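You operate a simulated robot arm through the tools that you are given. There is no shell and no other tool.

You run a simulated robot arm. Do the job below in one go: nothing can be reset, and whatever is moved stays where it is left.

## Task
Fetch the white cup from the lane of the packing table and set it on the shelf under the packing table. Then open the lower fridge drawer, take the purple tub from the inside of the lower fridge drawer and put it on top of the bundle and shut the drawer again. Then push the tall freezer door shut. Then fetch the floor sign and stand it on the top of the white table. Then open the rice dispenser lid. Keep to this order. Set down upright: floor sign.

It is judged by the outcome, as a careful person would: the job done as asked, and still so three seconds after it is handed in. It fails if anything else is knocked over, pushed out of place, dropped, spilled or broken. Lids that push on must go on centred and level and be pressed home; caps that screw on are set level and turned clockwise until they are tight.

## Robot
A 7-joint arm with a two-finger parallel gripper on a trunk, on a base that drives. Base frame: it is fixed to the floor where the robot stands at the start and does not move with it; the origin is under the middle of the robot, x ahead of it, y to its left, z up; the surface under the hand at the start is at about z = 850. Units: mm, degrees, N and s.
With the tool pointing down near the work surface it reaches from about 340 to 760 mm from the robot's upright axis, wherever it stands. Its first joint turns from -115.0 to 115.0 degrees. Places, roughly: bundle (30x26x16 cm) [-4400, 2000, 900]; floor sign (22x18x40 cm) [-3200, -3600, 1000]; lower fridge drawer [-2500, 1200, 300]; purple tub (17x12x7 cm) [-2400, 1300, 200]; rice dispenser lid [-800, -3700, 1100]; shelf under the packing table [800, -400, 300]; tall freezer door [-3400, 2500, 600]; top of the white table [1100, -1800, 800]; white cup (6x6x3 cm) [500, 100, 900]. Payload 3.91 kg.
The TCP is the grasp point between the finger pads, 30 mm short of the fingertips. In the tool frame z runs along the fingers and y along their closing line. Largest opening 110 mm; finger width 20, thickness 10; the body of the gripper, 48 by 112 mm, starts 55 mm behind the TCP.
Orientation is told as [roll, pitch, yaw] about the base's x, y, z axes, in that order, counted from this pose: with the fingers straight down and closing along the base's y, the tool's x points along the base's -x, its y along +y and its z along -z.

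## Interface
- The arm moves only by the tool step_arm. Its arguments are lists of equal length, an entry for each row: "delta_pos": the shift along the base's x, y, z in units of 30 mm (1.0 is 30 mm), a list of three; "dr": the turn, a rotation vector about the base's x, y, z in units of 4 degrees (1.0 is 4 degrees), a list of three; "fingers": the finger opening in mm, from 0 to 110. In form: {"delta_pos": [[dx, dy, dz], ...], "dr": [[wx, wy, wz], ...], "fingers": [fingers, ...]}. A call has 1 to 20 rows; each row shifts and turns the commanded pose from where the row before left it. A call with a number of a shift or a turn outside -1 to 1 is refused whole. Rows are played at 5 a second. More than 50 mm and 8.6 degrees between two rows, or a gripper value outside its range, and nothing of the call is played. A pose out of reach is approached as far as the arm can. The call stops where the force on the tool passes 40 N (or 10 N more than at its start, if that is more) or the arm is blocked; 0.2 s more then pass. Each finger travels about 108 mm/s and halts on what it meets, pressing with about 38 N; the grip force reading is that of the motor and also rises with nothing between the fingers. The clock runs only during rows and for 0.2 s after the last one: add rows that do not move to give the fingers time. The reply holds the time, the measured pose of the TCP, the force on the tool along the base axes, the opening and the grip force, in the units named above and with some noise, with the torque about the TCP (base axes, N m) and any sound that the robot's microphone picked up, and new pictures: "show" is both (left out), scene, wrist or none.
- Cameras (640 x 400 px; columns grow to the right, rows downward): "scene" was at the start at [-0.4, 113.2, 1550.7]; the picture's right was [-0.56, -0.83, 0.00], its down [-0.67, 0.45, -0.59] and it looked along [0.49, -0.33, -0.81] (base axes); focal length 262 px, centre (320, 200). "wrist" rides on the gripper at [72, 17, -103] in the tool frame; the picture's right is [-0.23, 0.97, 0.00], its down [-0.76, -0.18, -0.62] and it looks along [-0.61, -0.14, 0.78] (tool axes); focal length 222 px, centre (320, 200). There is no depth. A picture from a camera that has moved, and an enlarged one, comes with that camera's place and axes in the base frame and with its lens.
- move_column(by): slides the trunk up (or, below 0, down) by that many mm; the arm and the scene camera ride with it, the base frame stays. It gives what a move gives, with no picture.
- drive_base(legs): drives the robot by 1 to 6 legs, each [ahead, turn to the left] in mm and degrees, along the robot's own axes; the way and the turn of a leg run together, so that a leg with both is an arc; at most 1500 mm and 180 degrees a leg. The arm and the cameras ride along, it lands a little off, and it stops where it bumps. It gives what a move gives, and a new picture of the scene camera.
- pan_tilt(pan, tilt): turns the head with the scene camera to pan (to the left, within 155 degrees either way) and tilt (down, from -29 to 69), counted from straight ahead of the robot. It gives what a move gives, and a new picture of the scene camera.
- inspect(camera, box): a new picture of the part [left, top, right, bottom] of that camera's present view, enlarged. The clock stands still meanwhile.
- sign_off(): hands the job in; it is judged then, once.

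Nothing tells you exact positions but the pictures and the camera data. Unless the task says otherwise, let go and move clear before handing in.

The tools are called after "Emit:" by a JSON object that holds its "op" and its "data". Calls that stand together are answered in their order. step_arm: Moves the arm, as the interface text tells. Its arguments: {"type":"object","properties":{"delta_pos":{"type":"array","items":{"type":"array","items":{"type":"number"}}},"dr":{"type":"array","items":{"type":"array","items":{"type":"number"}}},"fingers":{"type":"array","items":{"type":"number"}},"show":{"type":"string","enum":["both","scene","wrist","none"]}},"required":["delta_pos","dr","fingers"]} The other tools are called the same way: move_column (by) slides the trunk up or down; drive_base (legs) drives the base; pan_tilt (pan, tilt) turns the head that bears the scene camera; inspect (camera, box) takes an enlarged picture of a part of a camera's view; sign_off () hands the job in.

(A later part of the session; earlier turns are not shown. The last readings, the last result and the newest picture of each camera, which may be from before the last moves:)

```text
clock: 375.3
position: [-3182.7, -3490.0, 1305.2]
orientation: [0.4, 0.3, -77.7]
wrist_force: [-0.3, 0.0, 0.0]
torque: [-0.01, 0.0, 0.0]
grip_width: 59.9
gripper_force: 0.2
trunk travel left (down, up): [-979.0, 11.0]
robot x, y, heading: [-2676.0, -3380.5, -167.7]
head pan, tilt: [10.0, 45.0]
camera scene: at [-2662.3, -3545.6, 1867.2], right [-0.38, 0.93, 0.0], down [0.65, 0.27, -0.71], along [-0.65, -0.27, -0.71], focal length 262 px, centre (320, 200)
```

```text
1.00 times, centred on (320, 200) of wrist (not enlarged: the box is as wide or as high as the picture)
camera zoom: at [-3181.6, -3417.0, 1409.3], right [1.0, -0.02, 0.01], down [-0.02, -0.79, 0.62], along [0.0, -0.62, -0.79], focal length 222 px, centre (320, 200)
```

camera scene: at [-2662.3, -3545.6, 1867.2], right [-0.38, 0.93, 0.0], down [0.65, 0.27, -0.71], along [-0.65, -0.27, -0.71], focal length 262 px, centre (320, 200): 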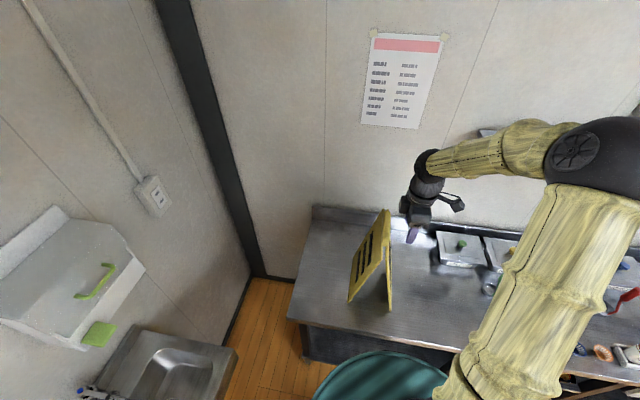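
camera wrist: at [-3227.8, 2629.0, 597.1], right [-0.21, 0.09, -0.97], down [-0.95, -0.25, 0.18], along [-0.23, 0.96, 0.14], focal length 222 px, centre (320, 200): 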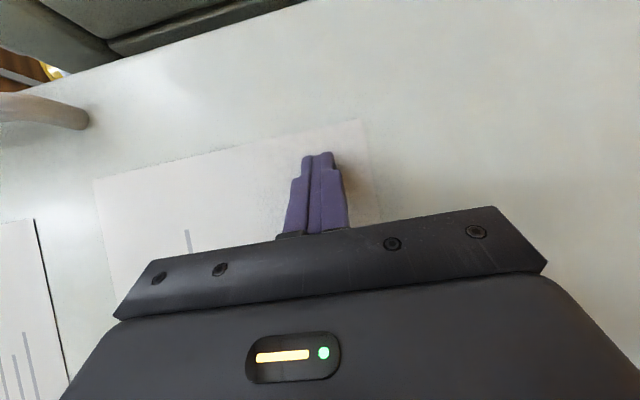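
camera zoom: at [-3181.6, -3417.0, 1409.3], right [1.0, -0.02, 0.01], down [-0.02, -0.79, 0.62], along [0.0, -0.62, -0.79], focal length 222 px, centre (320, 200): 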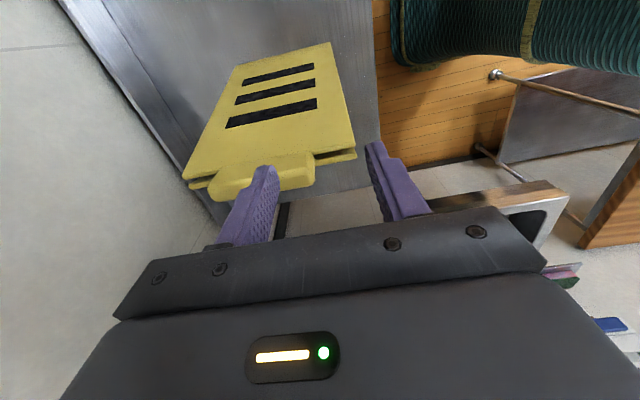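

From above, the tab's centre is about [-3247, -3552], ~22 mm thick, running along the u axis. I rotate the hand 90° so the fingers close across it and centre over the tab.

Emit:
{"op": "step_arm", "data": {"delta_pos": [[-0.107, -0.102, 0], [-0.107, -0.102, 0], [-0.107, -0.102, 0], [-0.107, -0.102, 0], [-0.107, -0.102, 0], [-0.107, -0.102, 0], [-0.107, -0.102, 0], [-0.107, -0.102, 0], [-0.107, -0.102, 0], [-0.107, -0.102, 0], [-0.107, -0.102, 0], [-0.107, -0.102, 0], [-0.107, -0.102, 0], [-0.107, -0.102, 0], [-0.107, -0.102, 0], [-0.107, -0.102, 0], [-0.107, -0.102, 0], [-0.107, -0.102, 0], [-0.107, -0.102, 0], [-0.107, -0.102, 0]], "dr": [[0, 0, -1], [0, 0, -1], [0, 0, -1], [0, 0, -1], [0, 0, -1], [0, 0, -1], [0, 0, -1], [0, 0, -1], [0, 0, -1], [0, 0, -1], [0, 0, -1], [0, 0, -1], [0, 0, -1], [0, 0, -1], [0, 0, -1], [0, 0, -1], [0, 0, -1], [0, 0, -1], [0, 0, -1], [0, 0, -1]], "fingers": [60, 60, 60, 60, 60, 60, 60, 60, 60, 60, 60, 60, 60, 60, 60, 60, 60, 60, 60, 60], "show": "none"}}

Emit:
{"op": "step_arm", "data": {"delta_pos": [[0, 0, 0], [0, 0, 0], [0, 0, 0], [0, 0, 0]], "dr": [[0, 0, -1], [0, 0, -1], [0, 0, -0.5], [0, 0, 0]], "fingers": [60, 60, 60, 60]}}

Emit:
{"op": "inspect", "data": {"camera": "scene", "box": [310, 190, 450, 320]}}

Emit:
{"op": "inspect", "data": {"camera": "wrist", "box": [200, 0, 440, 200]}}

```text
clock: 379.5
position: [-3246.4, -3552.3, 1306.5]
orientation: [0.4, 0.2, -157.8]
wrist_force: [0.1, -0.5, -0.1]
torque: [-0.01, 0.0, 0.01]
grip_width: 59.9
gripper_force: 0.1
trunk travel left (down, up): [-979.0, 11.0]
robot x, y, heading: [-2672.2, -3377.9, -167.4]
head pan, tilt: [10.0, 45.0]
```

```text
clock: 380.5
position: [-3245.9, -3553.7, 1304.7]
orientation: [0.4, 0.3, -167.8]
wrist_force: [0.2, -0.6, -0.1]
torque: [0.03, 0.0, 0.03]
grip_width: 59.9
gripper_force: 0.0
trunk travel left (down, up): [-979.0, 11.0]
robot x, y, heading: [-2675.0, -3379.1, -167.7]
head pan, tilt: [10.0, 45.0]
camera scene: at [-2662.3, -3545.7, 1867.2], right [-0.38, 0.92, 0.0], down [0.65, 0.27, -0.71], along [-0.65, -0.27, -0.71], focal length 262 px, centre (320, 200)
camera wrist: at [-3171.7, -3553.7, 1409.3], right [-0.02, -1.0, 0.01], down [-0.79, 0.02, 0.62], along [-0.62, 0.01, -0.79], focal length 222 px, centre (320, 200)
```

scene: 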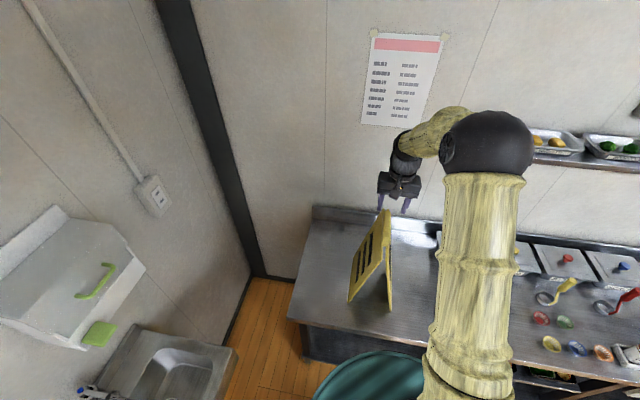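
wrist: 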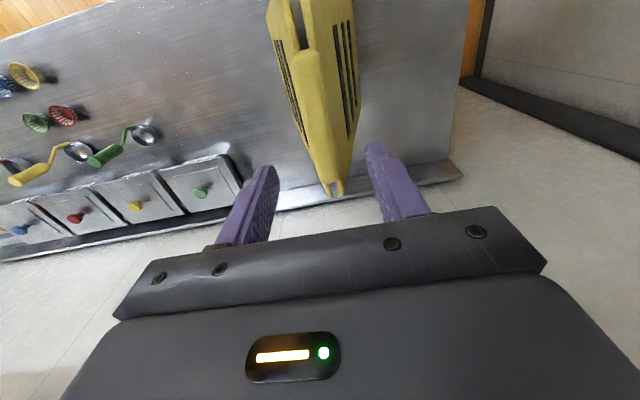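

```text
3.08 times, centred on (380, 255) of scene
camera zoom: at [-2662.3, -3545.7, 1867.2], right [-0.38, 0.92, 0.0], down [0.65, 0.27, -0.71], along [-0.65, -0.27, -0.71], focal length 806 px, centre (135, 31)
```

zoom: 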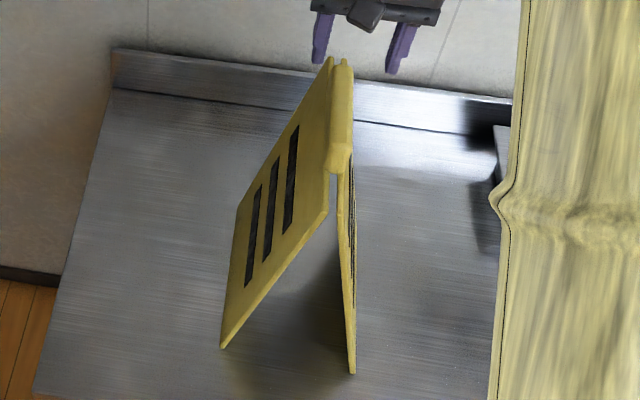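

```text
2.00 times, centred on (320, 100) of wrist
camera zoom: at [-3171.7, -3553.7, 1409.3], right [-0.02, -1.0, 0.01], down [-0.79, 0.02, 0.62], along [-0.62, 0.01, -0.79], focal length 444 px, centre (320, 400)
```

zoom: 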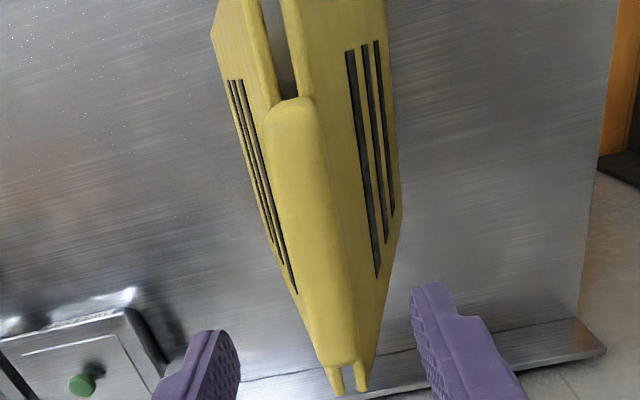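

The tab is centred between the fingers. I lower with the trunk and check the alignment before closing.

Emit:
{"op": "move_column", "data": {"by": -85}}

Emit:
{"op": "inspect", "data": {"camera": "wrist", "box": [200, 50, 440, 230]}}

Emit:
{"op": "inspect", "data": {"camera": "scene", "box": [310, 150, 450, 280]}}

```text
clock: 381.7
position: [-3245.9, -3552.8, 1221.1]
orientation: [0.4, 0.2, -167.7]
wrist_force: [0.2, -1.0, 0.3]
torque: [0.0, -0.01, -0.01]
grip_width: 59.9
gripper_force: 0.0
trunk travel left (down, up): [-894.0, 96.0]
robot x, y, heading: [-2677.6, -3380.7, -167.6]
head pan, tilt: [10.0, 45.0]
```

```text
2.22 times, centred on (320, 140) of wrist
camera zoom: at [-3171.6, -3553.6, 1324.4], right [-0.02, -1.0, 0.01], down [-0.79, 0.02, 0.62], along [-0.62, 0.0, -0.79], focal length 494 px, centre (320, 333)
```

zoom: 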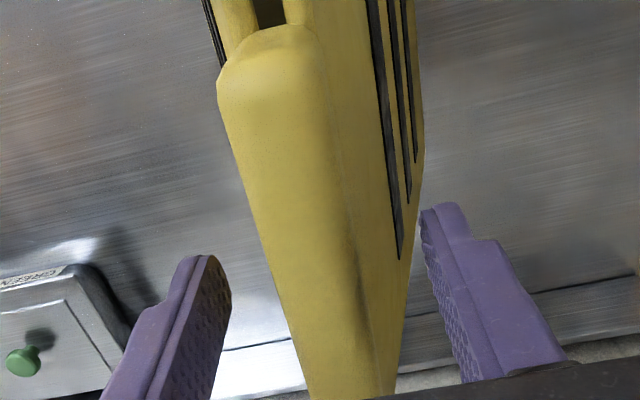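

```text
3.08 times, centred on (380, 215) of scene
camera zoom: at [-2662.1, -3545.6, 1782.2], right [-0.38, 0.92, 0.0], down [0.65, 0.27, -0.71], along [-0.65, -0.27, -0.71], focal length 806 px, centre (135, 154)
```

zoom: 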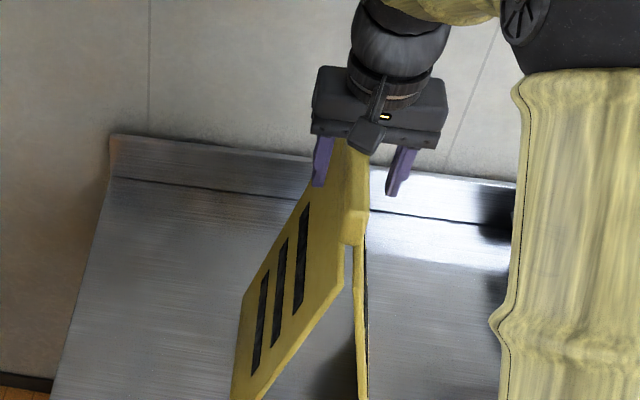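

Emit:
{"op": "step_arm", "data": {"delta_pos": [[0, 0.1, -0.3], [0, 0, -0.3], [0, 0, -0.3], [0, 0, 0]], "dr": [[0, 0, 0], [0, 0, 0], [0, 0, 0], [0, 0, 0]], "fingers": [60, 60, 60, 60]}}

Emit:
{"op": "inspect", "data": {"camera": "scene", "box": [310, 170, 450, 300]}}

Emit:
{"op": "inspect", "data": {"camera": "wrist", "box": [200, 50, 440, 230]}}

```text
clock: 382.7
position: [-3247.2, -3551.1, 1192.7]
orientation: [0.4, 0.1, -167.7]
wrist_force: [-0.7, -0.4, -0.2]
torque: [0.01, -0.01, 0.0]
grip_width: 60.3
gripper_force: 0.1
trunk travel left (down, up): [-894.0, 96.0]
robot x, y, heading: [-2675.9, -3377.6, -167.7]
head pan, tilt: [10.0, 45.0]
camera scene: at [-2662.1, -3545.7, 1782.2], right [-0.38, 0.92, 0.0], down [0.65, 0.27, -0.71], along [-0.65, -0.27, -0.71], focal length 262 px, centre (320, 200)
camera wrist: at [-3172.1, -3551.4, 1297.3], right [-0.02, -1.0, 0.01], down [-0.79, 0.02, 0.62], along [-0.62, 0.0, -0.79], focal length 222 px, centre (320, 200)
```

scene: 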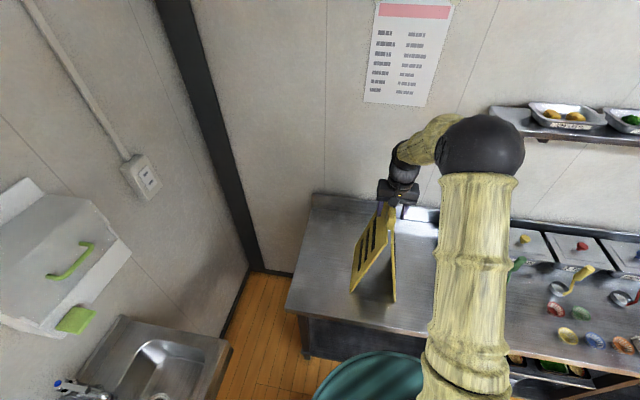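
wrist: 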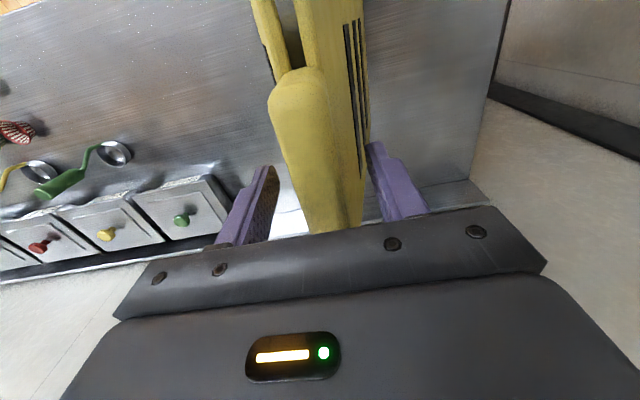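

```text
3.08 times, centred on (380, 235) of scene
camera zoom: at [-2662.1, -3545.7, 1782.2], right [-0.38, 0.92, 0.0], down [0.65, 0.27, -0.71], along [-0.65, -0.27, -0.71], focal length 806 px, centre (135, 92)
```

zoom: 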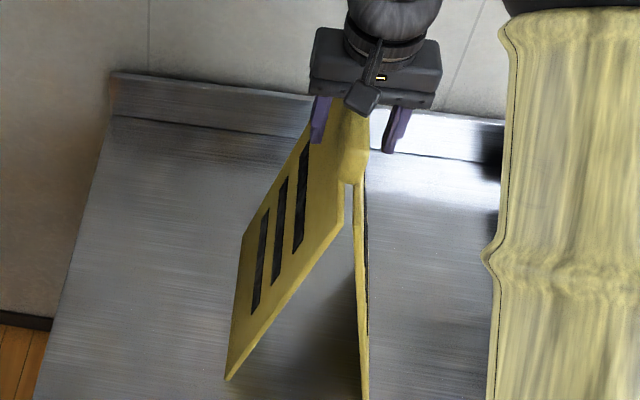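

```text
2.22 times, centred on (320, 140) of wrist
camera zoom: at [-3172.1, -3551.4, 1297.3], right [-0.02, -1.0, 0.01], down [-0.79, 0.02, 0.62], along [-0.62, 0.0, -0.79], focal length 494 px, centre (320, 333)
```

zoom: 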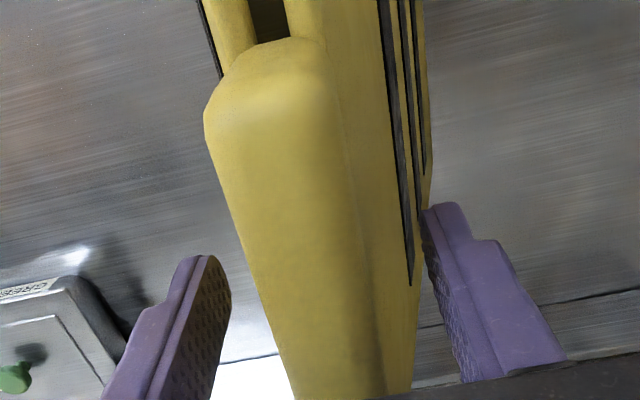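

The fingers straddle the tab with no contact force. I close on it.

Emit:
{"op": "step_arm", "data": {"delta_pos": [[0, 0, 0], [0, 0, 0], [0, 0, 0], [0, 0, 0], [0, 0, 0]], "dr": [[0, 0, 0], [0, 0, 0], [0, 0, 0], [0, 0, 0], [0, 0, 0]], "fingers": [45, 30, 10, 5, 5], "show": "wrist"}}

```text
clock: 383.9
position: [-3246.0, -3551.2, 1193.2]
orientation: [0.3, 0.2, -167.8]
wrist_force: [0.5, -0.5, 0.3]
torque: [0.0, -0.07, -0.25]
grip_width: 25.6
gripper_force: 38.4
trunk travel left (down, up): [-894.0, 96.0]
robot x, y, heading: [-2673.6, -3381.2, -167.9]
head pan, tilt: [10.0, 45.0]
camera wrist: at [-3172.1, -3551.5, 1297.3], right [-0.02, -1.0, 0.01], down [-0.79, 0.02, 0.62], along [-0.62, 0.0, -0.79], focal length 222 px, centre (320, 200)
```

wrist: 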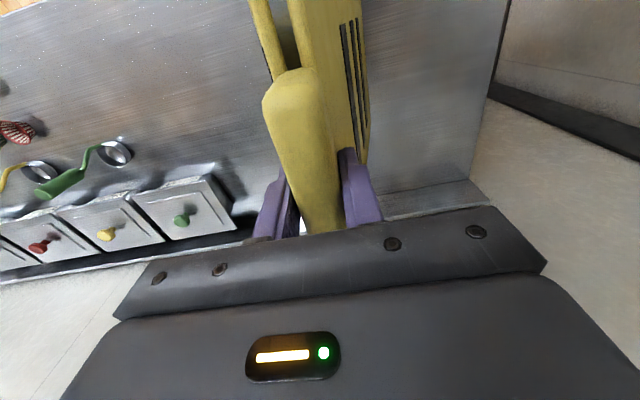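

Emit:
{"op": "step_arm", "data": {"delta_pos": [[0, 0, 0.2], [0, 0, 0.3], [0, 0, 0.5], [0, 0, 0.5], [0, 0, 0.5], [0, 0, 0]], "dr": [[0, 0, 0], [0, 0, 0], [0, 0, 0], [0, 0, 0], [0, 0, 0], [0, 0, 0]], "fingers": [5, 5, 5, 5, 5, 5]}}

Emit:
{"op": "inspect", "data": {"camera": "scene", "box": [310, 150, 450, 300]}}

```text
clock: 385.3
position: [-3247.6, -3553.1, 1253.2]
orientation: [0.4, 0.3, -167.7]
wrist_force: [-0.7, -0.7, -5.5]
torque: [0.02, 0.0, 0.01]
grip_width: 25.7
gripper_force: 37.6
trunk travel left (down, up): [-894.0, 96.0]
robot x, y, heading: [-2678.2, -3380.4, -167.7]
head pan, tilt: [10.0, 45.0]
camera scene: at [-2663.1, -3545.9, 1782.1], right [-0.38, 0.92, 0.0], down [0.65, 0.27, -0.71], along [-0.65, -0.27, -0.71], focal length 262 px, centre (320, 200)
camera wrist: at [-3172.8, -3553.2, 1356.6], right [-0.02, -1.0, 0.01], down [-0.79, 0.02, 0.62], along [-0.62, 0.0, -0.79], focal length 222 px, centre (320, 200)
```

scene: 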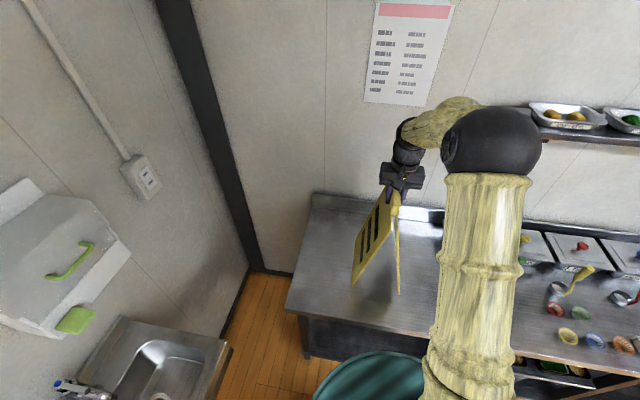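
wrist: 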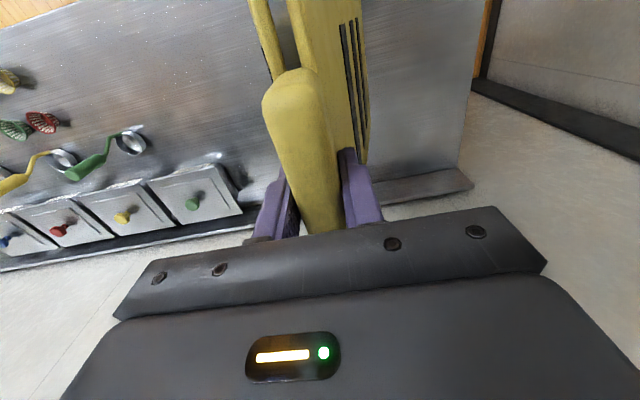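

```text
2.67 times, centred on (380, 225) of scene
camera zoom: at [-2663.1, -3545.9, 1782.1], right [-0.38, 0.92, 0.0], down [0.65, 0.27, -0.71], along [-0.65, -0.27, -0.71], focal length 699 px, centre (160, 133)
```

zoom: 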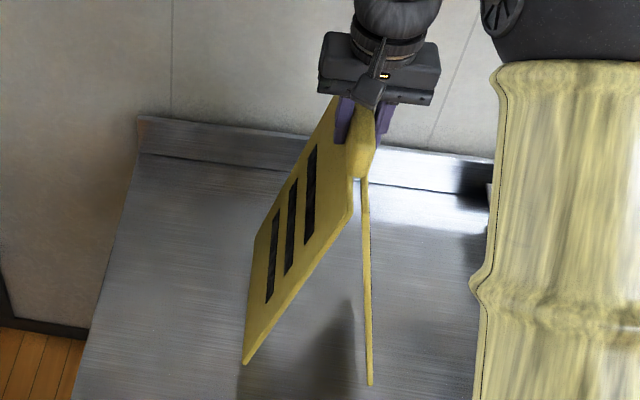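

The sign is held firmly (0.56 kg). I raise it, draw it in from the wall shelf, and then turn and carry it along the south side of the room toward the white table.

Emit:
{"op": "move_column", "data": {"by": 90}}

Emit:
{"op": "step_arm", "data": {"delta_pos": [[0.78, 0.17, 0], [0.78, 0.17, 0], [0.78, 0.17, 0], [0.78, 0.17, 0], [0.78, 0.17, 0], [0, 0, 0]], "dr": [[0, 0, 0], [0, 0, 0], [0, 0, 0], [0, 0, 0], [0, 0, 0], [0, 0, 0]], "fingers": [5, 5, 5, 5, 5, 5], "show": "scene"}}

Emit:
{"op": "drive_base", "data": {"legs": [[0, -138.5]]}}

Emit:
{"op": "pan_tilt", "data": {"pan": 0, "tilt": 30}}

```text
clock: 386.6
position: [-3246.2, -3552.6, 1343.3]
orientation: [0.4, 0.3, -167.6]
wrist_force: [0.2, -0.7, -5.4]
torque: [0.0, 0.0, 0.01]
grip_width: 25.3
gripper_force: 38.6
trunk travel left (down, up): [-984.0, 6.0]
robot x, y, heading: [-2675.1, -3379.0, -167.6]
head pan, tilt: [10.0, 45.0]
```

```text
clock: 388.0
position: [-3130.7, -3529.1, 1344.1]
orientation: [0.4, 0.3, -167.9]
wrist_force: [-0.8, -0.9, -5.0]
torque: [0.02, 0.03, 0.0]
grip_width: 25.5
gripper_force: 38.3
trunk travel left (down, up): [-984.0, 6.0]
robot x, y, heading: [-2678.9, -3377.5, -167.8]
head pan, tilt: [10.0, 45.0]
camera scene: at [-2663.8, -3546.1, 1872.1], right [-0.38, 0.92, 0.0], down [0.65, 0.27, -0.71], along [-0.65, -0.27, -0.71], focal length 262 px, centre (320, 200)
```

scene: 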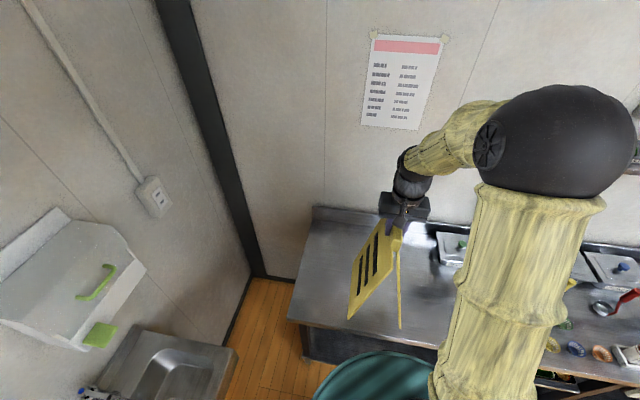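

```text
clock: 395.1
position: [-2562.8, -2916.8, 1343.4]
orientation: [0.4, 0.4, 70.3]
wrist_force: [0.4, -0.3, -4.9]
torque: [0.01, 0.03, 0.0]
grip_width: 25.3
gripper_force: 37.5
trunk travel left (down, up): [-984.0, 6.0]
robot x, y, heading: [-2675.5, -3375.5, 70.4]
head pan, tilt: [10.0, 45.0]
stopped in leg 1: the robot was blocked; the commanded pose is now the measured one
camera scene: at [-2828.3, -3302.2, 1872.2], right [0.99, -0.16, 0.0], down [-0.12, -0.7, -0.71], along [0.12, 0.7, -0.71], focal length 262 px, centre (320, 200)
```

scene: 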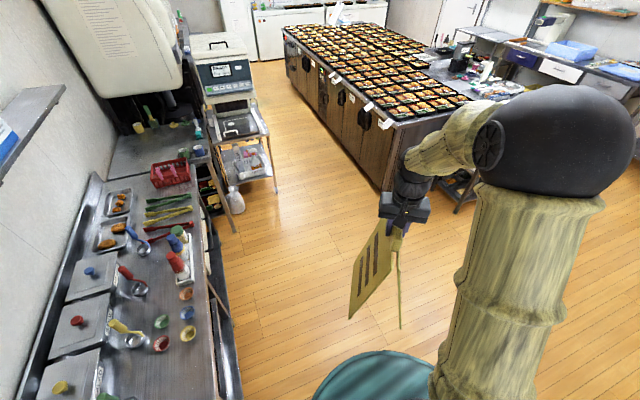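

```text
clock: 395.9
position: [-2562.7, -2915.1, 1342.4]
orientation: [0.4, 0.3, 70.4]
wrist_force: [-0.6, -0.5, -4.1]
torque: [-0.01, 0.02, -0.02]
grip_width: 25.4
gripper_force: 38.3
trunk travel left (down, up): [-984.0, 6.0]
robot x, y, heading: [-2677.1, -3378.9, 70.2]
head pan, tilt: [0.0, 30.0]
camera scene: at [-2812.3, -3297.1, 1894.7], right [0.94, -0.33, 0.0], down [-0.17, -0.47, -0.87], along [0.29, 0.82, -0.5], focal length 262 px, centre (320, 200)
```

scene: 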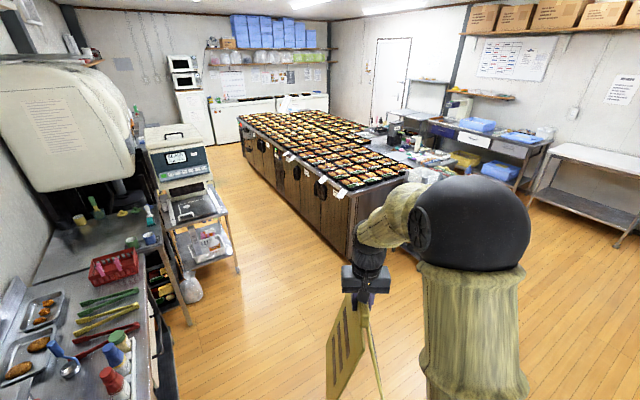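

The turn was blocked, probably by my base's rear near the counter corner. I look behind before moving further.

Emit:
{"op": "pan_tilt", "data": {"pan": 155, "tilt": 60}}

Emit:
{"op": "pan_tilt", "data": {"pan": -150, "tilt": 60}}

```text
clock: 398.3
position: [-2562.4, -2916.4, 1342.6]
orientation: [0.4, 0.3, 70.4]
wrist_force: [-0.2, -0.3, -5.6]
torque: [0.0, -0.04, -0.01]
grip_width: 25.3
gripper_force: 37.9
trunk travel left (down, up): [-984.0, 6.0]
robot x, y, heading: [-2676.2, -3378.4, 70.5]
head pan, tilt: [154.7, 60.0]
camera scene: at [-2889.3, -3429.8, 1852.7], right [-0.71, 0.7, 0.0], down [0.61, 0.61, -0.5], along [-0.35, -0.36, -0.87], focal length 262 px, centre (320, 200)
```

scene: 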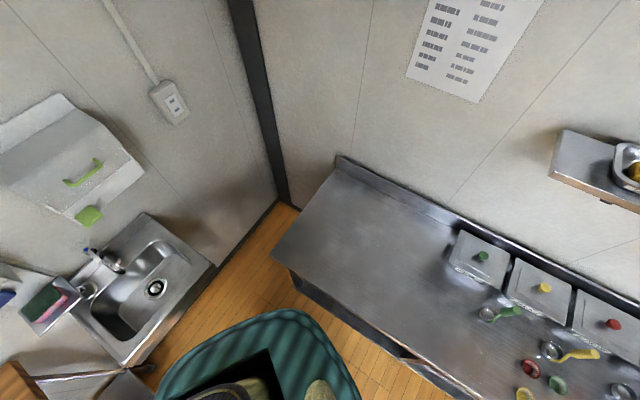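

```text
clock: 402.4
position: [-2563.2, -2917.4, 1342.8]
orientation: [0.4, 0.2, 70.4]
wrist_force: [-0.7, 0.7, -4.8]
torque: [0.01, 0.05, -0.05]
grip_width: 24.9
gripper_force: 38.7
trunk travel left (down, up): [-984.0, 6.0]
robot x, y, heading: [-2676.9, -3378.9, 70.6]
head pan, tilt: [-150.0, 60.0]
camera scene: at [-2830.1, -3448.0, 1852.7], right [-0.98, -0.18, 0.0], down [-0.16, 0.85, -0.5], along [0.09, -0.49, -0.87], focal length 262 px, centre (320, 200)
```

scene: 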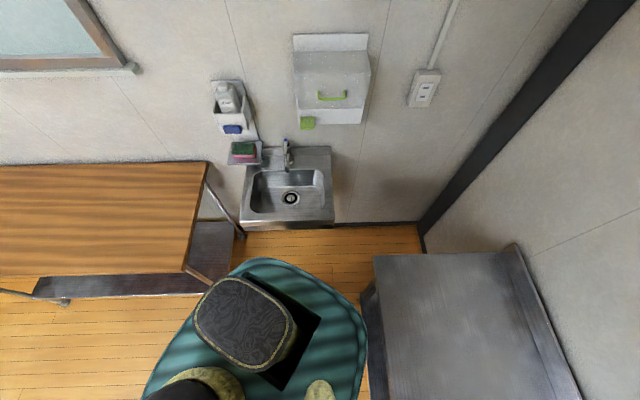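

Emit:
{"op": "drive_base", "data": {"legs": [[220, 0]]}}

Emit:
{"op": "drive_base", "data": {"legs": [[0, -49.6]]}}

Emit:
{"op": "pan_tilt", "data": {"pan": 0, "tilt": 25}}

```text
clock: 404.3
position: [-2487.8, -2706.7, 1342.2]
orientation: [0.4, 0.4, 70.2]
wrist_force: [-0.4, 0.2, -4.9]
torque: [-0.03, 0.04, 0.0]
grip_width: 25.0
gripper_force: 37.9
trunk travel left (down, up): [-984.0, 6.0]
robot x, y, heading: [-2603.8, -3172.2, 70.4]
head pan, tilt: [-150.0, 60.0]
camera scene: at [-2756.4, -3239.3, 1852.8], right [-0.98, -0.18, 0.0], down [-0.16, 0.85, -0.5], along [0.09, -0.49, -0.87], focal length 262 px, centre (320, 200)
```

scene: 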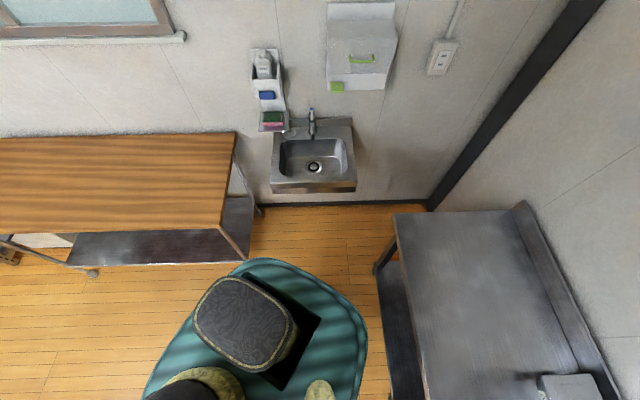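

```text
clock: 407.9
position: [-2177.2, -2955.7, 1342.6]
orientation: [0.5, 0.2, 21.0]
wrist_force: [-0.6, 0.0, -4.2]
torque: [-0.03, 0.01, 0.0]
grip_width: 24.9
gripper_force: 38.2
trunk travel left (down, up): [-984.0, 6.0]
robot x, y, heading: [-2603.5, -3170.8, 21.1]
head pan, tilt: [-150.0, 60.0]
camera scene: at [-2756.9, -3100.4, 1852.7], right [-0.78, 0.63, 0.0], down [0.54, 0.67, -0.5], along [-0.31, -0.39, -0.87], focal length 262 px, centre (320, 200)
```

scene: 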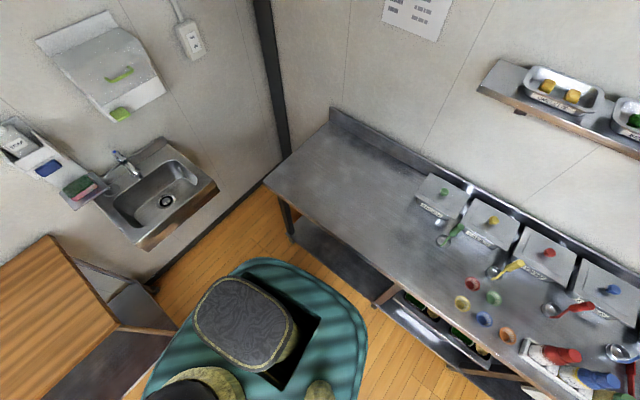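

```text
clock: 410.2
position: [-2177.3, -2955.7, 1341.8]
orientation: [0.4, 0.2, 21.0]
wrist_force: [1.1, 0.4, -4.8]
torque: [-0.03, 0.0, -0.01]
grip_width: 24.8
gripper_force: 37.8
trunk travel left (down, up): [-984.0, 6.0]
robot x, y, heading: [-2604.1, -3170.8, 21.2]
head pan, tilt: [0.0, 25.0]
camera scene: at [-2629.1, -3015.3, 1902.7], right [0.36, -0.93, 0.0], down [-0.39, -0.15, -0.91], along [0.85, 0.33, -0.42], focal length 262 px, centre (320, 200)
```

scene: 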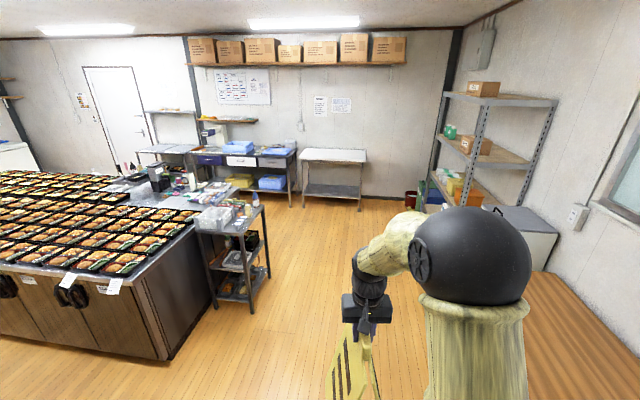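

The way east is clear; the white table is ahead against the far wall. I drive toward it with the sign.

Emit:
{"op": "drive_base", "data": {"legs": [[1400, 0], [1300, 0]]}}

Emit:
{"op": "pan_tilt", "data": {"pan": 20, "tilt": 35}}

```text
clock: 425.7
position: [377.3, -2067.3, 1343.5]
orientation: [0.3, 0.2, 17.8]
wrist_force: [0.4, 0.1, -5.4]
torque: [-0.04, 0.02, 0.01]
grip_width: 24.3
gripper_force: 37.6
trunk travel left (down, up): [-984.0, 6.0]
robot x, y, heading: [-61.3, -2257.8, 18.0]
head pan, tilt: [0.0, 25.0]
camera scene: at [-76.7, -2102.4, 1902.7], right [0.31, -0.95, 0.0], down [-0.4, -0.13, -0.91], along [0.86, 0.28, -0.42], focal length 262 px, centre (320, 200)
```

scene: 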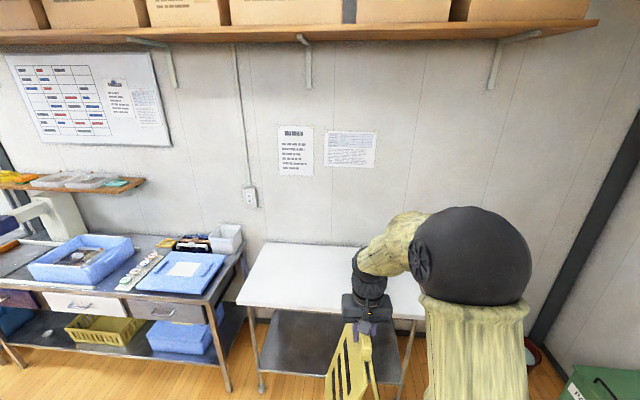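

```text
clock: 426.5
position: [378.3, -2067.7, 1341.3]
orientation: [0.4, 0.2, 18.0]
wrist_force: [0.1, -0.7, -5.2]
torque: [-0.02, -0.02, 0.01]
grip_width: 24.6
gripper_force: 37.9
trunk travel left (down, up): [-984.0, 6.0]
robot x, y, heading: [-61.1, -2260.5, 17.8]
head pan, tilt: [20.0, 35.0]
camera scene: at [-95.3, -2076.9, 1887.0], right [0.62, -0.79, 0.0], down [-0.45, -0.35, -0.82], along [0.65, 0.5, -0.57], focal length 262 px, centre (320, 200)
```

scene: 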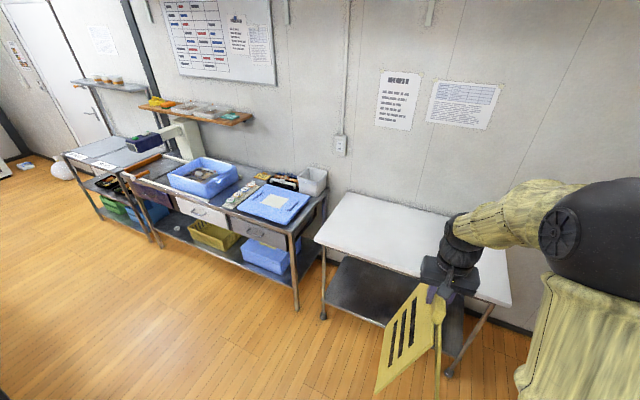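

The white table spans u≈496–1061, v≈-1472…-2474 and is clear. I move in front of its middle.

Emit:
{"op": "drive_base", "data": {"legs": [[0, 14.0], [604, 0], [0, -20.5]]}}

Emit:
{"op": "pan_tilt", "data": {"pan": 5, "tilt": 45}}

```text
clock: 433.1
position: [911.2, -1802.0, 1343.5]
orientation: [0.3, 0.3, 11.1]
wrist_force: [0.4, -0.5, -4.5]
torque: [0.0, 0.04, -0.01]
grip_width: 24.2
gripper_force: 37.8
trunk travel left (down, up): [-984.0, 6.0]
robot x, y, heading: [453.6, -1942.7, 11.2]
head pan, tilt: [20.0, 35.0]
camera scene: at [439.7, -1756.0, 1887.0], right [0.52, -0.86, 0.0], down [-0.49, -0.3, -0.82], along [0.7, 0.42, -0.57], focal length 262 px, centre (320, 200)
```

scene: 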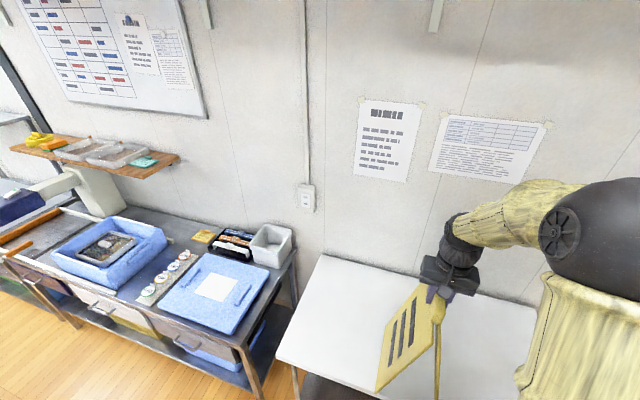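

```text
clock: 433.8
position: [909.5, -1802.5, 1342.1]
orientation: [0.4, 0.4, 11.0]
wrist_force: [0.0, 0.2, -5.0]
torque: [0.0, -0.01, 0.0]
grip_width: 24.2
gripper_force: 37.9
trunk travel left (down, up): [-984.0, 6.0]
robot x, y, heading: [452.3, -1941.5, 11.4]
head pan, tilt: [5.0, 45.0]
camera scene: at [442.1, -1778.4, 1872.1], right [0.28, -0.96, 0.0], down [-0.68, -0.2, -0.71], along [0.68, 0.2, -0.71], focal length 262 px, centre (320, 200)
```

scene: 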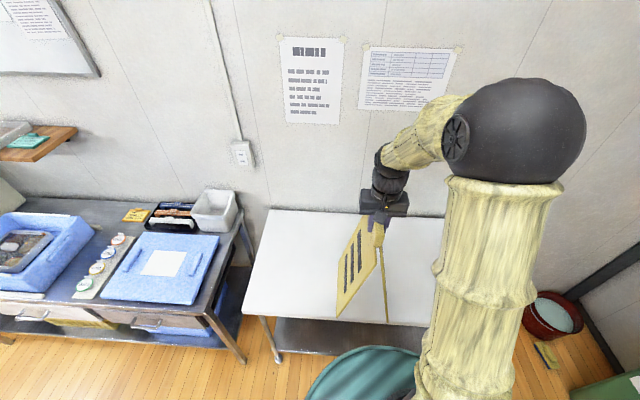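

The sign is over the table's front part. I extend it further over the table top, then lower it.

Emit:
{"op": "step_arm", "data": {"delta_pos": [[0.752, 0.152, 0], [0.752, 0.152, 0], [0.752, 0.152, 0], [0.752, 0.152, 0], [0.752, 0.152, 0], [0.752, 0.152, 0], [0.752, 0.152, 0], [0.752, 0.152, 0], [0, 0, 0]], "dr": [[0, 0, 0], [0, 0, 0], [0, 0, 0], [0, 0, 0], [0, 0, 0], [0, 0, 0], [0, 0, 0], [0, 0, 0], [0, 0, 0]], "fingers": [5, 5, 5, 5, 5, 5, 5, 5, 5], "show": "none"}}

Emit:
{"op": "move_column", "data": {"by": -100}}

Emit:
{"op": "inspect", "data": {"camera": "scene", "box": [240, 120, 480, 330]}}

```text
clock: 435.8
position: [1089.4, -1767.5, 1341.3]
orientation: [0.3, 0.3, 11.1]
wrist_force: [0.2, 0.1, -4.8]
torque: [0.0, 0.0, -0.01]
grip_width: 24.3
gripper_force: 38.2
trunk travel left (down, up): [-984.0, 6.0]
robot x, y, heading: [456.9, -1940.7, 11.3]
head pan, tilt: [5.0, 45.0]
```

```text
clock: 437.1
position: [1089.9, -1765.6, 1243.1]
orientation: [0.4, 0.3, 11.1]
wrist_force: [0.3, -0.2, -4.9]
torque: [-0.01, 0.04, 0.01]
grip_width: 24.2
gripper_force: 37.9
trunk travel left (down, up): [-884.0, 106.0]
robot x, y, heading: [451.4, -1941.6, 11.0]
head pan, tilt: [5.0, 45.0]
```

```text
1.90 times, centred on (360, 225) of scene
camera zoom: at [442.2, -1778.8, 1772.2], right [0.28, -0.96, 0.0], down [-0.68, -0.2, -0.71], along [0.68, 0.2, -0.71], focal length 499 px, centre (244, 152)
```

zoom: 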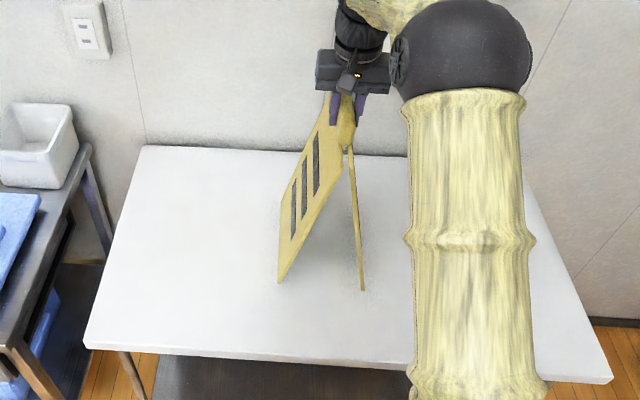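

Emit:
{"op": "move_column", "data": {"by": -30}}

Emit:
{"op": "step_arm", "data": {"delta_pos": [[0, 0, -0.2], [0, 0, -0.2], [0, 0, 0]], "dr": [[0, 0, 0], [0, 0, 0], [0, 0, 0]], "fingers": [5, 5, 5], "show": "scene"}}

Emit:
{"op": "inspect", "data": {"camera": "scene", "box": [300, 140, 440, 300]}}

```text
clock: 437.8
position: [1092.7, -1764.4, 1226.0]
orientation: [0.5, -1.0, 11.1]
wrist_force: [-4.8, -0.5, 14.6]
torque: [-0.66, -0.13, -0.15]
grip_width: 24.5
gripper_force: 38.2
trunk travel left (down, up): [-857.0, 133.0]
robot x, y, heading: [454.4, -1938.5, 11.2]
head pan, tilt: [5.0, 45.0]
stopped: the force on the tool passed its limit at 48 N (the readings are from after the stop); the commanded pose is now the measured one
```

```text
clock: 438.2
position: [1095.0, -1764.0, 1226.7]
orientation: [0.4, -1.7, 11.1]
wrist_force: [-1.1, 0.3, 17.2]
torque: [-1.13, 1.23, -0.18]
grip_width: 24.8
gripper_force: 38.4
trunk travel left (down, up): [-857.0, 133.0]
robot x, y, heading: [450.6, -1943.3, 11.5]
head pan, tilt: [5.0, 45.0]
stopped in row 2: the force on the tool passed its limit at 45 N (the readings are from after the stop); the commanded pose is now the measured one
camera scene: at [440.1, -1779.1, 1744.9], right [0.28, -0.96, 0.0], down [-0.68, -0.2, -0.71], along [0.68, 0.2, -0.71], focal length 262 px, centre (320, 200)
```

scene: 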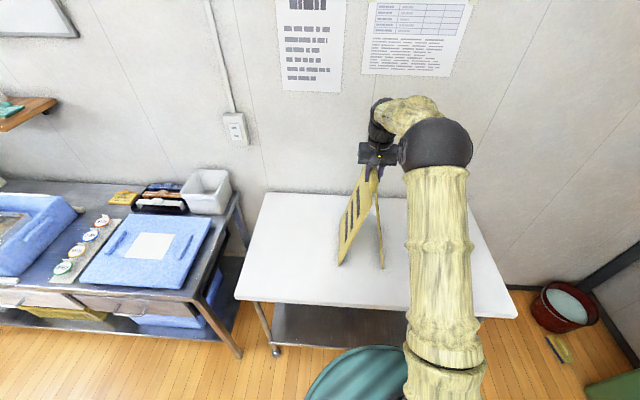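

```text
2.50 times, centred on (370, 220) of scene
camera zoom: at [440.1, -1779.1, 1744.9], right [0.28, -0.96, 0.0], down [-0.68, -0.2, -0.71], along [0.68, 0.2, -0.71], focal length 655 px, centre (195, 150)
```

zoom: 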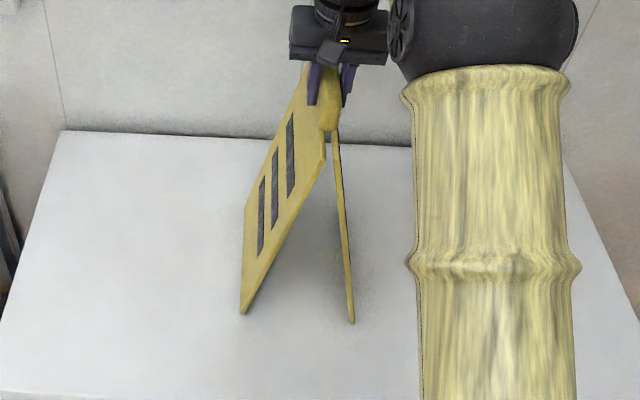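

The sign touched down a bit earlier than expected (table ≈ 838) and my hand tilted slightly. I lift a few mm, level the hand again and set it down gently.

Emit:
{"op": "step_arm", "data": {"delta_pos": [[0, 0, 0.3], [0, 0, 0.3], [0, 0, 0]], "dr": [[0, 0, 0], [-0.095, 0.49, 0], [0, 0, 0]], "fingers": [5, 5, 5], "show": "none"}}

Emit:
{"op": "step_arm", "data": {"delta_pos": [[0, 0, 0], [0, 0, 0]], "dr": [[0, 0, 0], [0, 0, 0]], "fingers": [5, 5], "show": "both"}}

Emit:
{"op": "inspect", "data": {"camera": "scene", "box": [300, 140, 440, 300]}}

```text
clock: 439.1
position: [1095.8, -1762.9, 1240.7]
orientation: [0.6, 0.5, 11.1]
wrist_force: [0.5, -0.4, -5.3]
torque: [0.02, -0.01, -0.02]
grip_width: 24.4
gripper_force: 38.6
trunk travel left (down, up): [-857.0, 133.0]
robot x, y, heading: [453.1, -1942.7, 11.2]
head pan, tilt: [5.0, 45.0]
```

```text
clock: 439.6
position: [1095.8, -1762.9, 1241.1]
orientation: [0.7, 0.4, 11.1]
wrist_force: [-0.6, 0.3, -4.7]
torque: [0.01, -0.05, 0.03]
grip_width: 24.1
gripper_force: 38.3
trunk travel left (down, up): [-857.0, 133.0]
robot x, y, heading: [453.0, -1940.4, 11.3]
head pan, tilt: [5.0, 45.0]
camera scene: at [442.4, -1778.7, 1745.0], right [0.28, -0.96, 0.0], down [-0.68, -0.2, -0.71], along [0.68, 0.2, -0.71], focal length 262 px, centre (320, 200)
camera wrist: at [1022.4, -1761.1, 1345.0], right [0.04, 1.0, 0.01], down [0.79, -0.03, 0.62], along [0.62, -0.02, -0.79], focal length 222 px, centre (320, 200)
```

scene: 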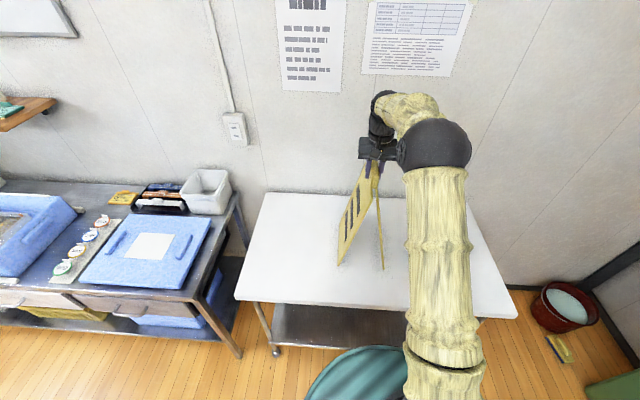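
wrist: 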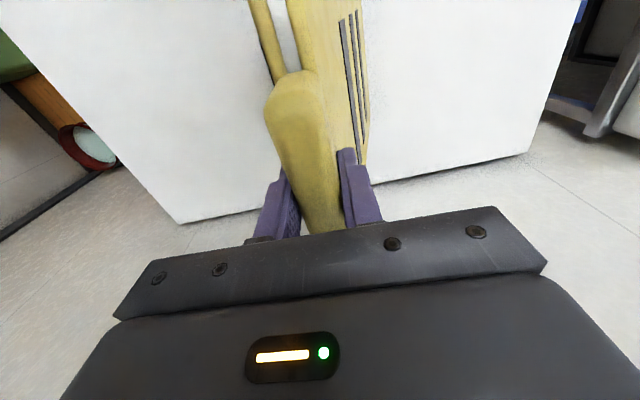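

```text
2.50 times, centred on (370, 220) of scene
camera zoom: at [442.4, -1778.7, 1745.0], right [0.28, -0.96, 0.0], down [-0.68, -0.2, -0.71], along [0.68, 0.2, -0.71], focal length 655 px, centre (195, 150)
```

zoom: 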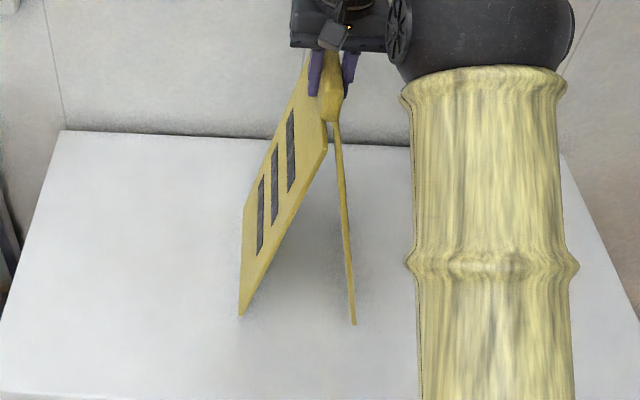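

Emit:
{"op": "step_arm", "data": {"delta_pos": [[0, 0, -0.15], [0, 0, -0.1], [0, 0, 0]], "dr": [[0, 0, 0], [0, 0, 0], [0, 0, 0]], "fingers": [5, 5, 5], "show": "none"}}

Emit:
{"op": "step_arm", "data": {"delta_pos": [[0, 0, -0.07], [0, 0, 0]], "dr": [[0, 0, 0], [0, 0, 0]], "fingers": [5, 5], "show": "none"}}

Emit:
{"op": "step_arm", "data": {"delta_pos": [[0, 0, -0.07], [0, 0, 0]], "dr": [[0, 0, 0], [0, 0, 0]], "fingers": [5, 5], "show": "none"}}

```text
clock: 440.4
position: [1095.8, -1763.4, 1233.0]
orientation: [0.5, 0.5, 11.0]
wrist_force: [0.4, -0.5, -5.1]
torque: [-0.01, -0.01, 0.0]
grip_width: 24.4
gripper_force: 38.5
trunk travel left (down, up): [-857.0, 133.0]
robot x, y, heading: [455.2, -1941.8, 11.4]
head pan, tilt: [5.0, 45.0]
```

```text
clock: 441.1
position: [1096.4, -1762.2, 1230.4]
orientation: [0.5, 0.3, 11.1]
wrist_force: [-0.4, 0.2, -5.2]
torque: [0.02, -0.03, 0.01]
grip_width: 24.3
gripper_force: 37.8
trunk travel left (down, up): [-857.0, 133.0]
robot x, y, heading: [453.3, -1938.2, 11.2]
head pan, tilt: [5.0, 45.0]
```

```text
clock: 441.6
position: [1094.6, -1762.8, 1231.3]
orientation: [0.6, 0.3, 11.0]
wrist_force: [-1.9, 0.7, 3.8]
torque: [-0.11, -0.25, -0.01]
grip_width: 24.3
gripper_force: 37.6
trunk travel left (down, up): [-857.0, 133.0]
robot x, y, heading: [453.5, -1942.7, 11.5]
head pan, tilt: [5.0, 45.0]
```

The sign stands on the table (load taken over, torques small). I open the fingers gradually.

Emit:
{"op": "step_arm", "data": {"delta_pos": [[0, 0, 0], [0, 0, 0], [0, 0, 0], [0, 0, 0], [0, 0, 0], [0, 0, 0], [0, 0, 0]], "dr": [[0, 0, 0], [0, 0, 0], [0, 0, 0], [0, 0, 0], [0, 0, 0], [0, 0, 0], [0, 0, 0]], "fingers": [23, 25, 27, 31, 38, 48, 60], "show": "both"}}

Emit:
{"op": "inspect", "data": {"camera": "scene", "box": [300, 140, 440, 300]}}

```text
clock: 443.2
position: [1095.6, -1763.2, 1228.7]
orientation: [0.5, 0.5, 11.0]
wrist_force: [0.4, 0.6, -0.2]
torque: [0.03, 0.04, -0.03]
grip_width: 60.1
gripper_force: 0.1
trunk travel left (down, up): [-857.0, 133.0]
robot x, y, heading: [452.5, -1940.1, 11.2]
head pan, tilt: [5.0, 45.0]
camera scene: at [441.8, -1778.8, 1745.0], right [0.28, -0.96, 0.0], down [-0.68, -0.2, -0.71], along [0.68, 0.2, -0.71], focal length 262 px, centre (320, 200)
camera wrist: at [1022.6, -1761.5, 1333.1], right [0.04, 1.0, 0.01], down [0.79, -0.03, 0.62], along [0.62, -0.02, -0.79], focal length 222 px, centre (320, 200)
```

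scene: 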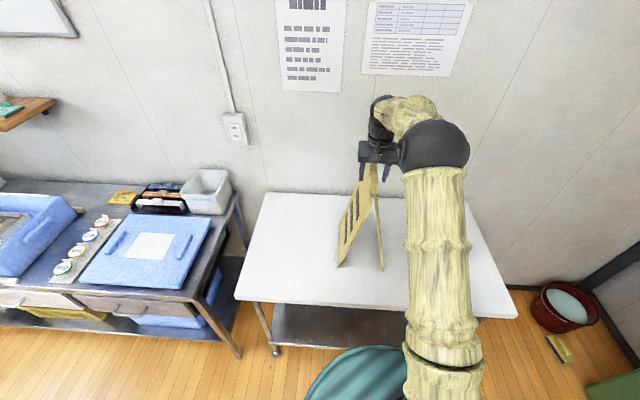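
wrist: 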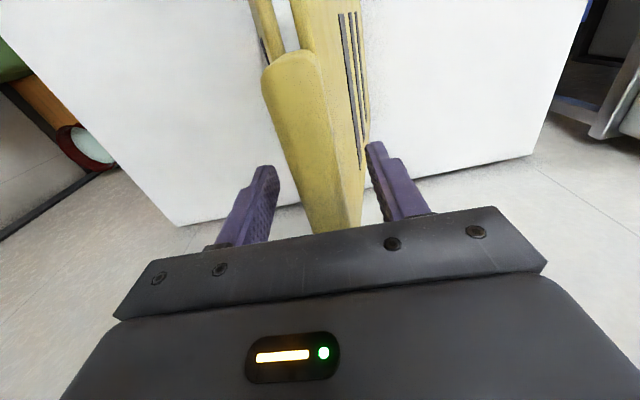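

```text
2.50 times, centred on (370, 220) of scene
camera zoom: at [441.8, -1778.8, 1745.0], right [0.28, -0.96, 0.0], down [-0.68, -0.2, -0.71], along [0.68, 0.2, -0.71], focal length 655 px, centre (195, 150)
```

zoom: 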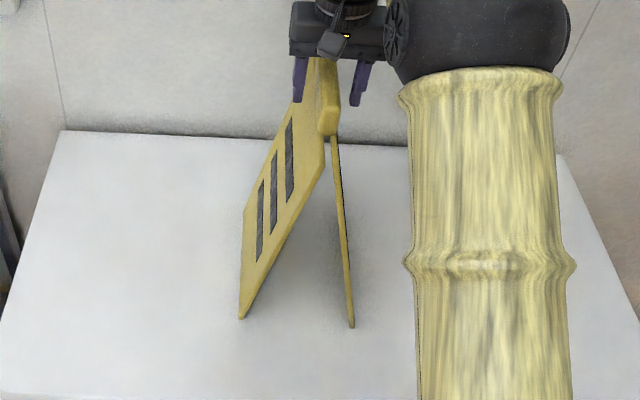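

The sign stands by itself. I raise the hand straight up clear of the tab.

Emit:
{"op": "move_column", "data": {"by": 120}}

Emit:
{"op": "pan_tilt", "data": {"pan": 10, "tilt": 40}}

Emit:
{"op": "inspect", "data": {"camera": "scene", "box": [200, 100, 440, 300]}}

```text
clock: 444.8
position: [1095.8, -1762.6, 1349.3]
orientation: [0.5, 0.4, 11.1]
wrist_force: [-0.7, 0.2, 0.2]
torque: [-0.01, 0.0, -0.03]
grip_width: 60.1
gripper_force: 0.0
trunk travel left (down, up): [-977.0, 13.0]
robot x, y, heading: [452.0, -1942.0, 11.3]
head pan, tilt: [5.0, 45.0]
```

```text
clock: 445.4
position: [1096.4, -1763.1, 1349.0]
orientation: [0.6, 0.3, 11.1]
wrist_force: [-0.2, 0.1, 0.0]
torque: [0.02, -0.02, -0.01]
grip_width: 60.3
gripper_force: 0.0
trunk travel left (down, up): [-977.0, 13.0]
robot x, y, heading: [451.2, -1941.9, 11.1]
head pan, tilt: [10.0, 40.0]
camera scene: at [443.0, -1770.9, 1872.2], right [0.36, -0.93, 0.0], down [-0.6, -0.23, -0.77], along [0.71, 0.28, -0.64], focal length 262 px, centre (320, 200)
```

scene: 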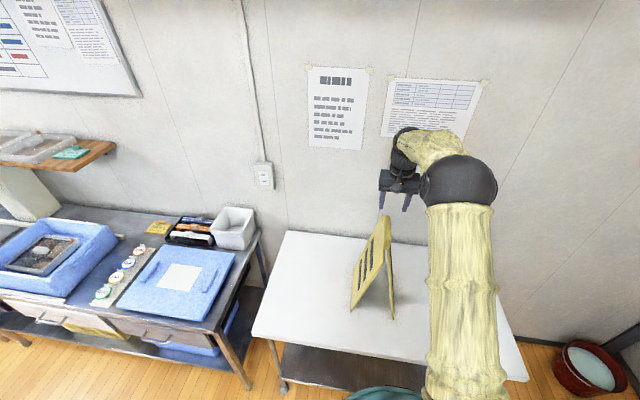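

```text
2.00 times, centred on (320, 200) of scene
camera zoom: at [443.0, -1770.9, 1872.2], right [0.36, -0.93, 0.0], down [-0.6, -0.23, -0.77], along [0.71, 0.28, -0.64], focal length 524 px, centre (320, 200)
```

zoom: 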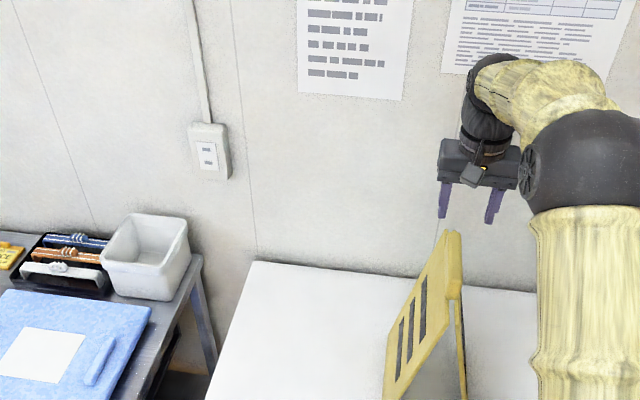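

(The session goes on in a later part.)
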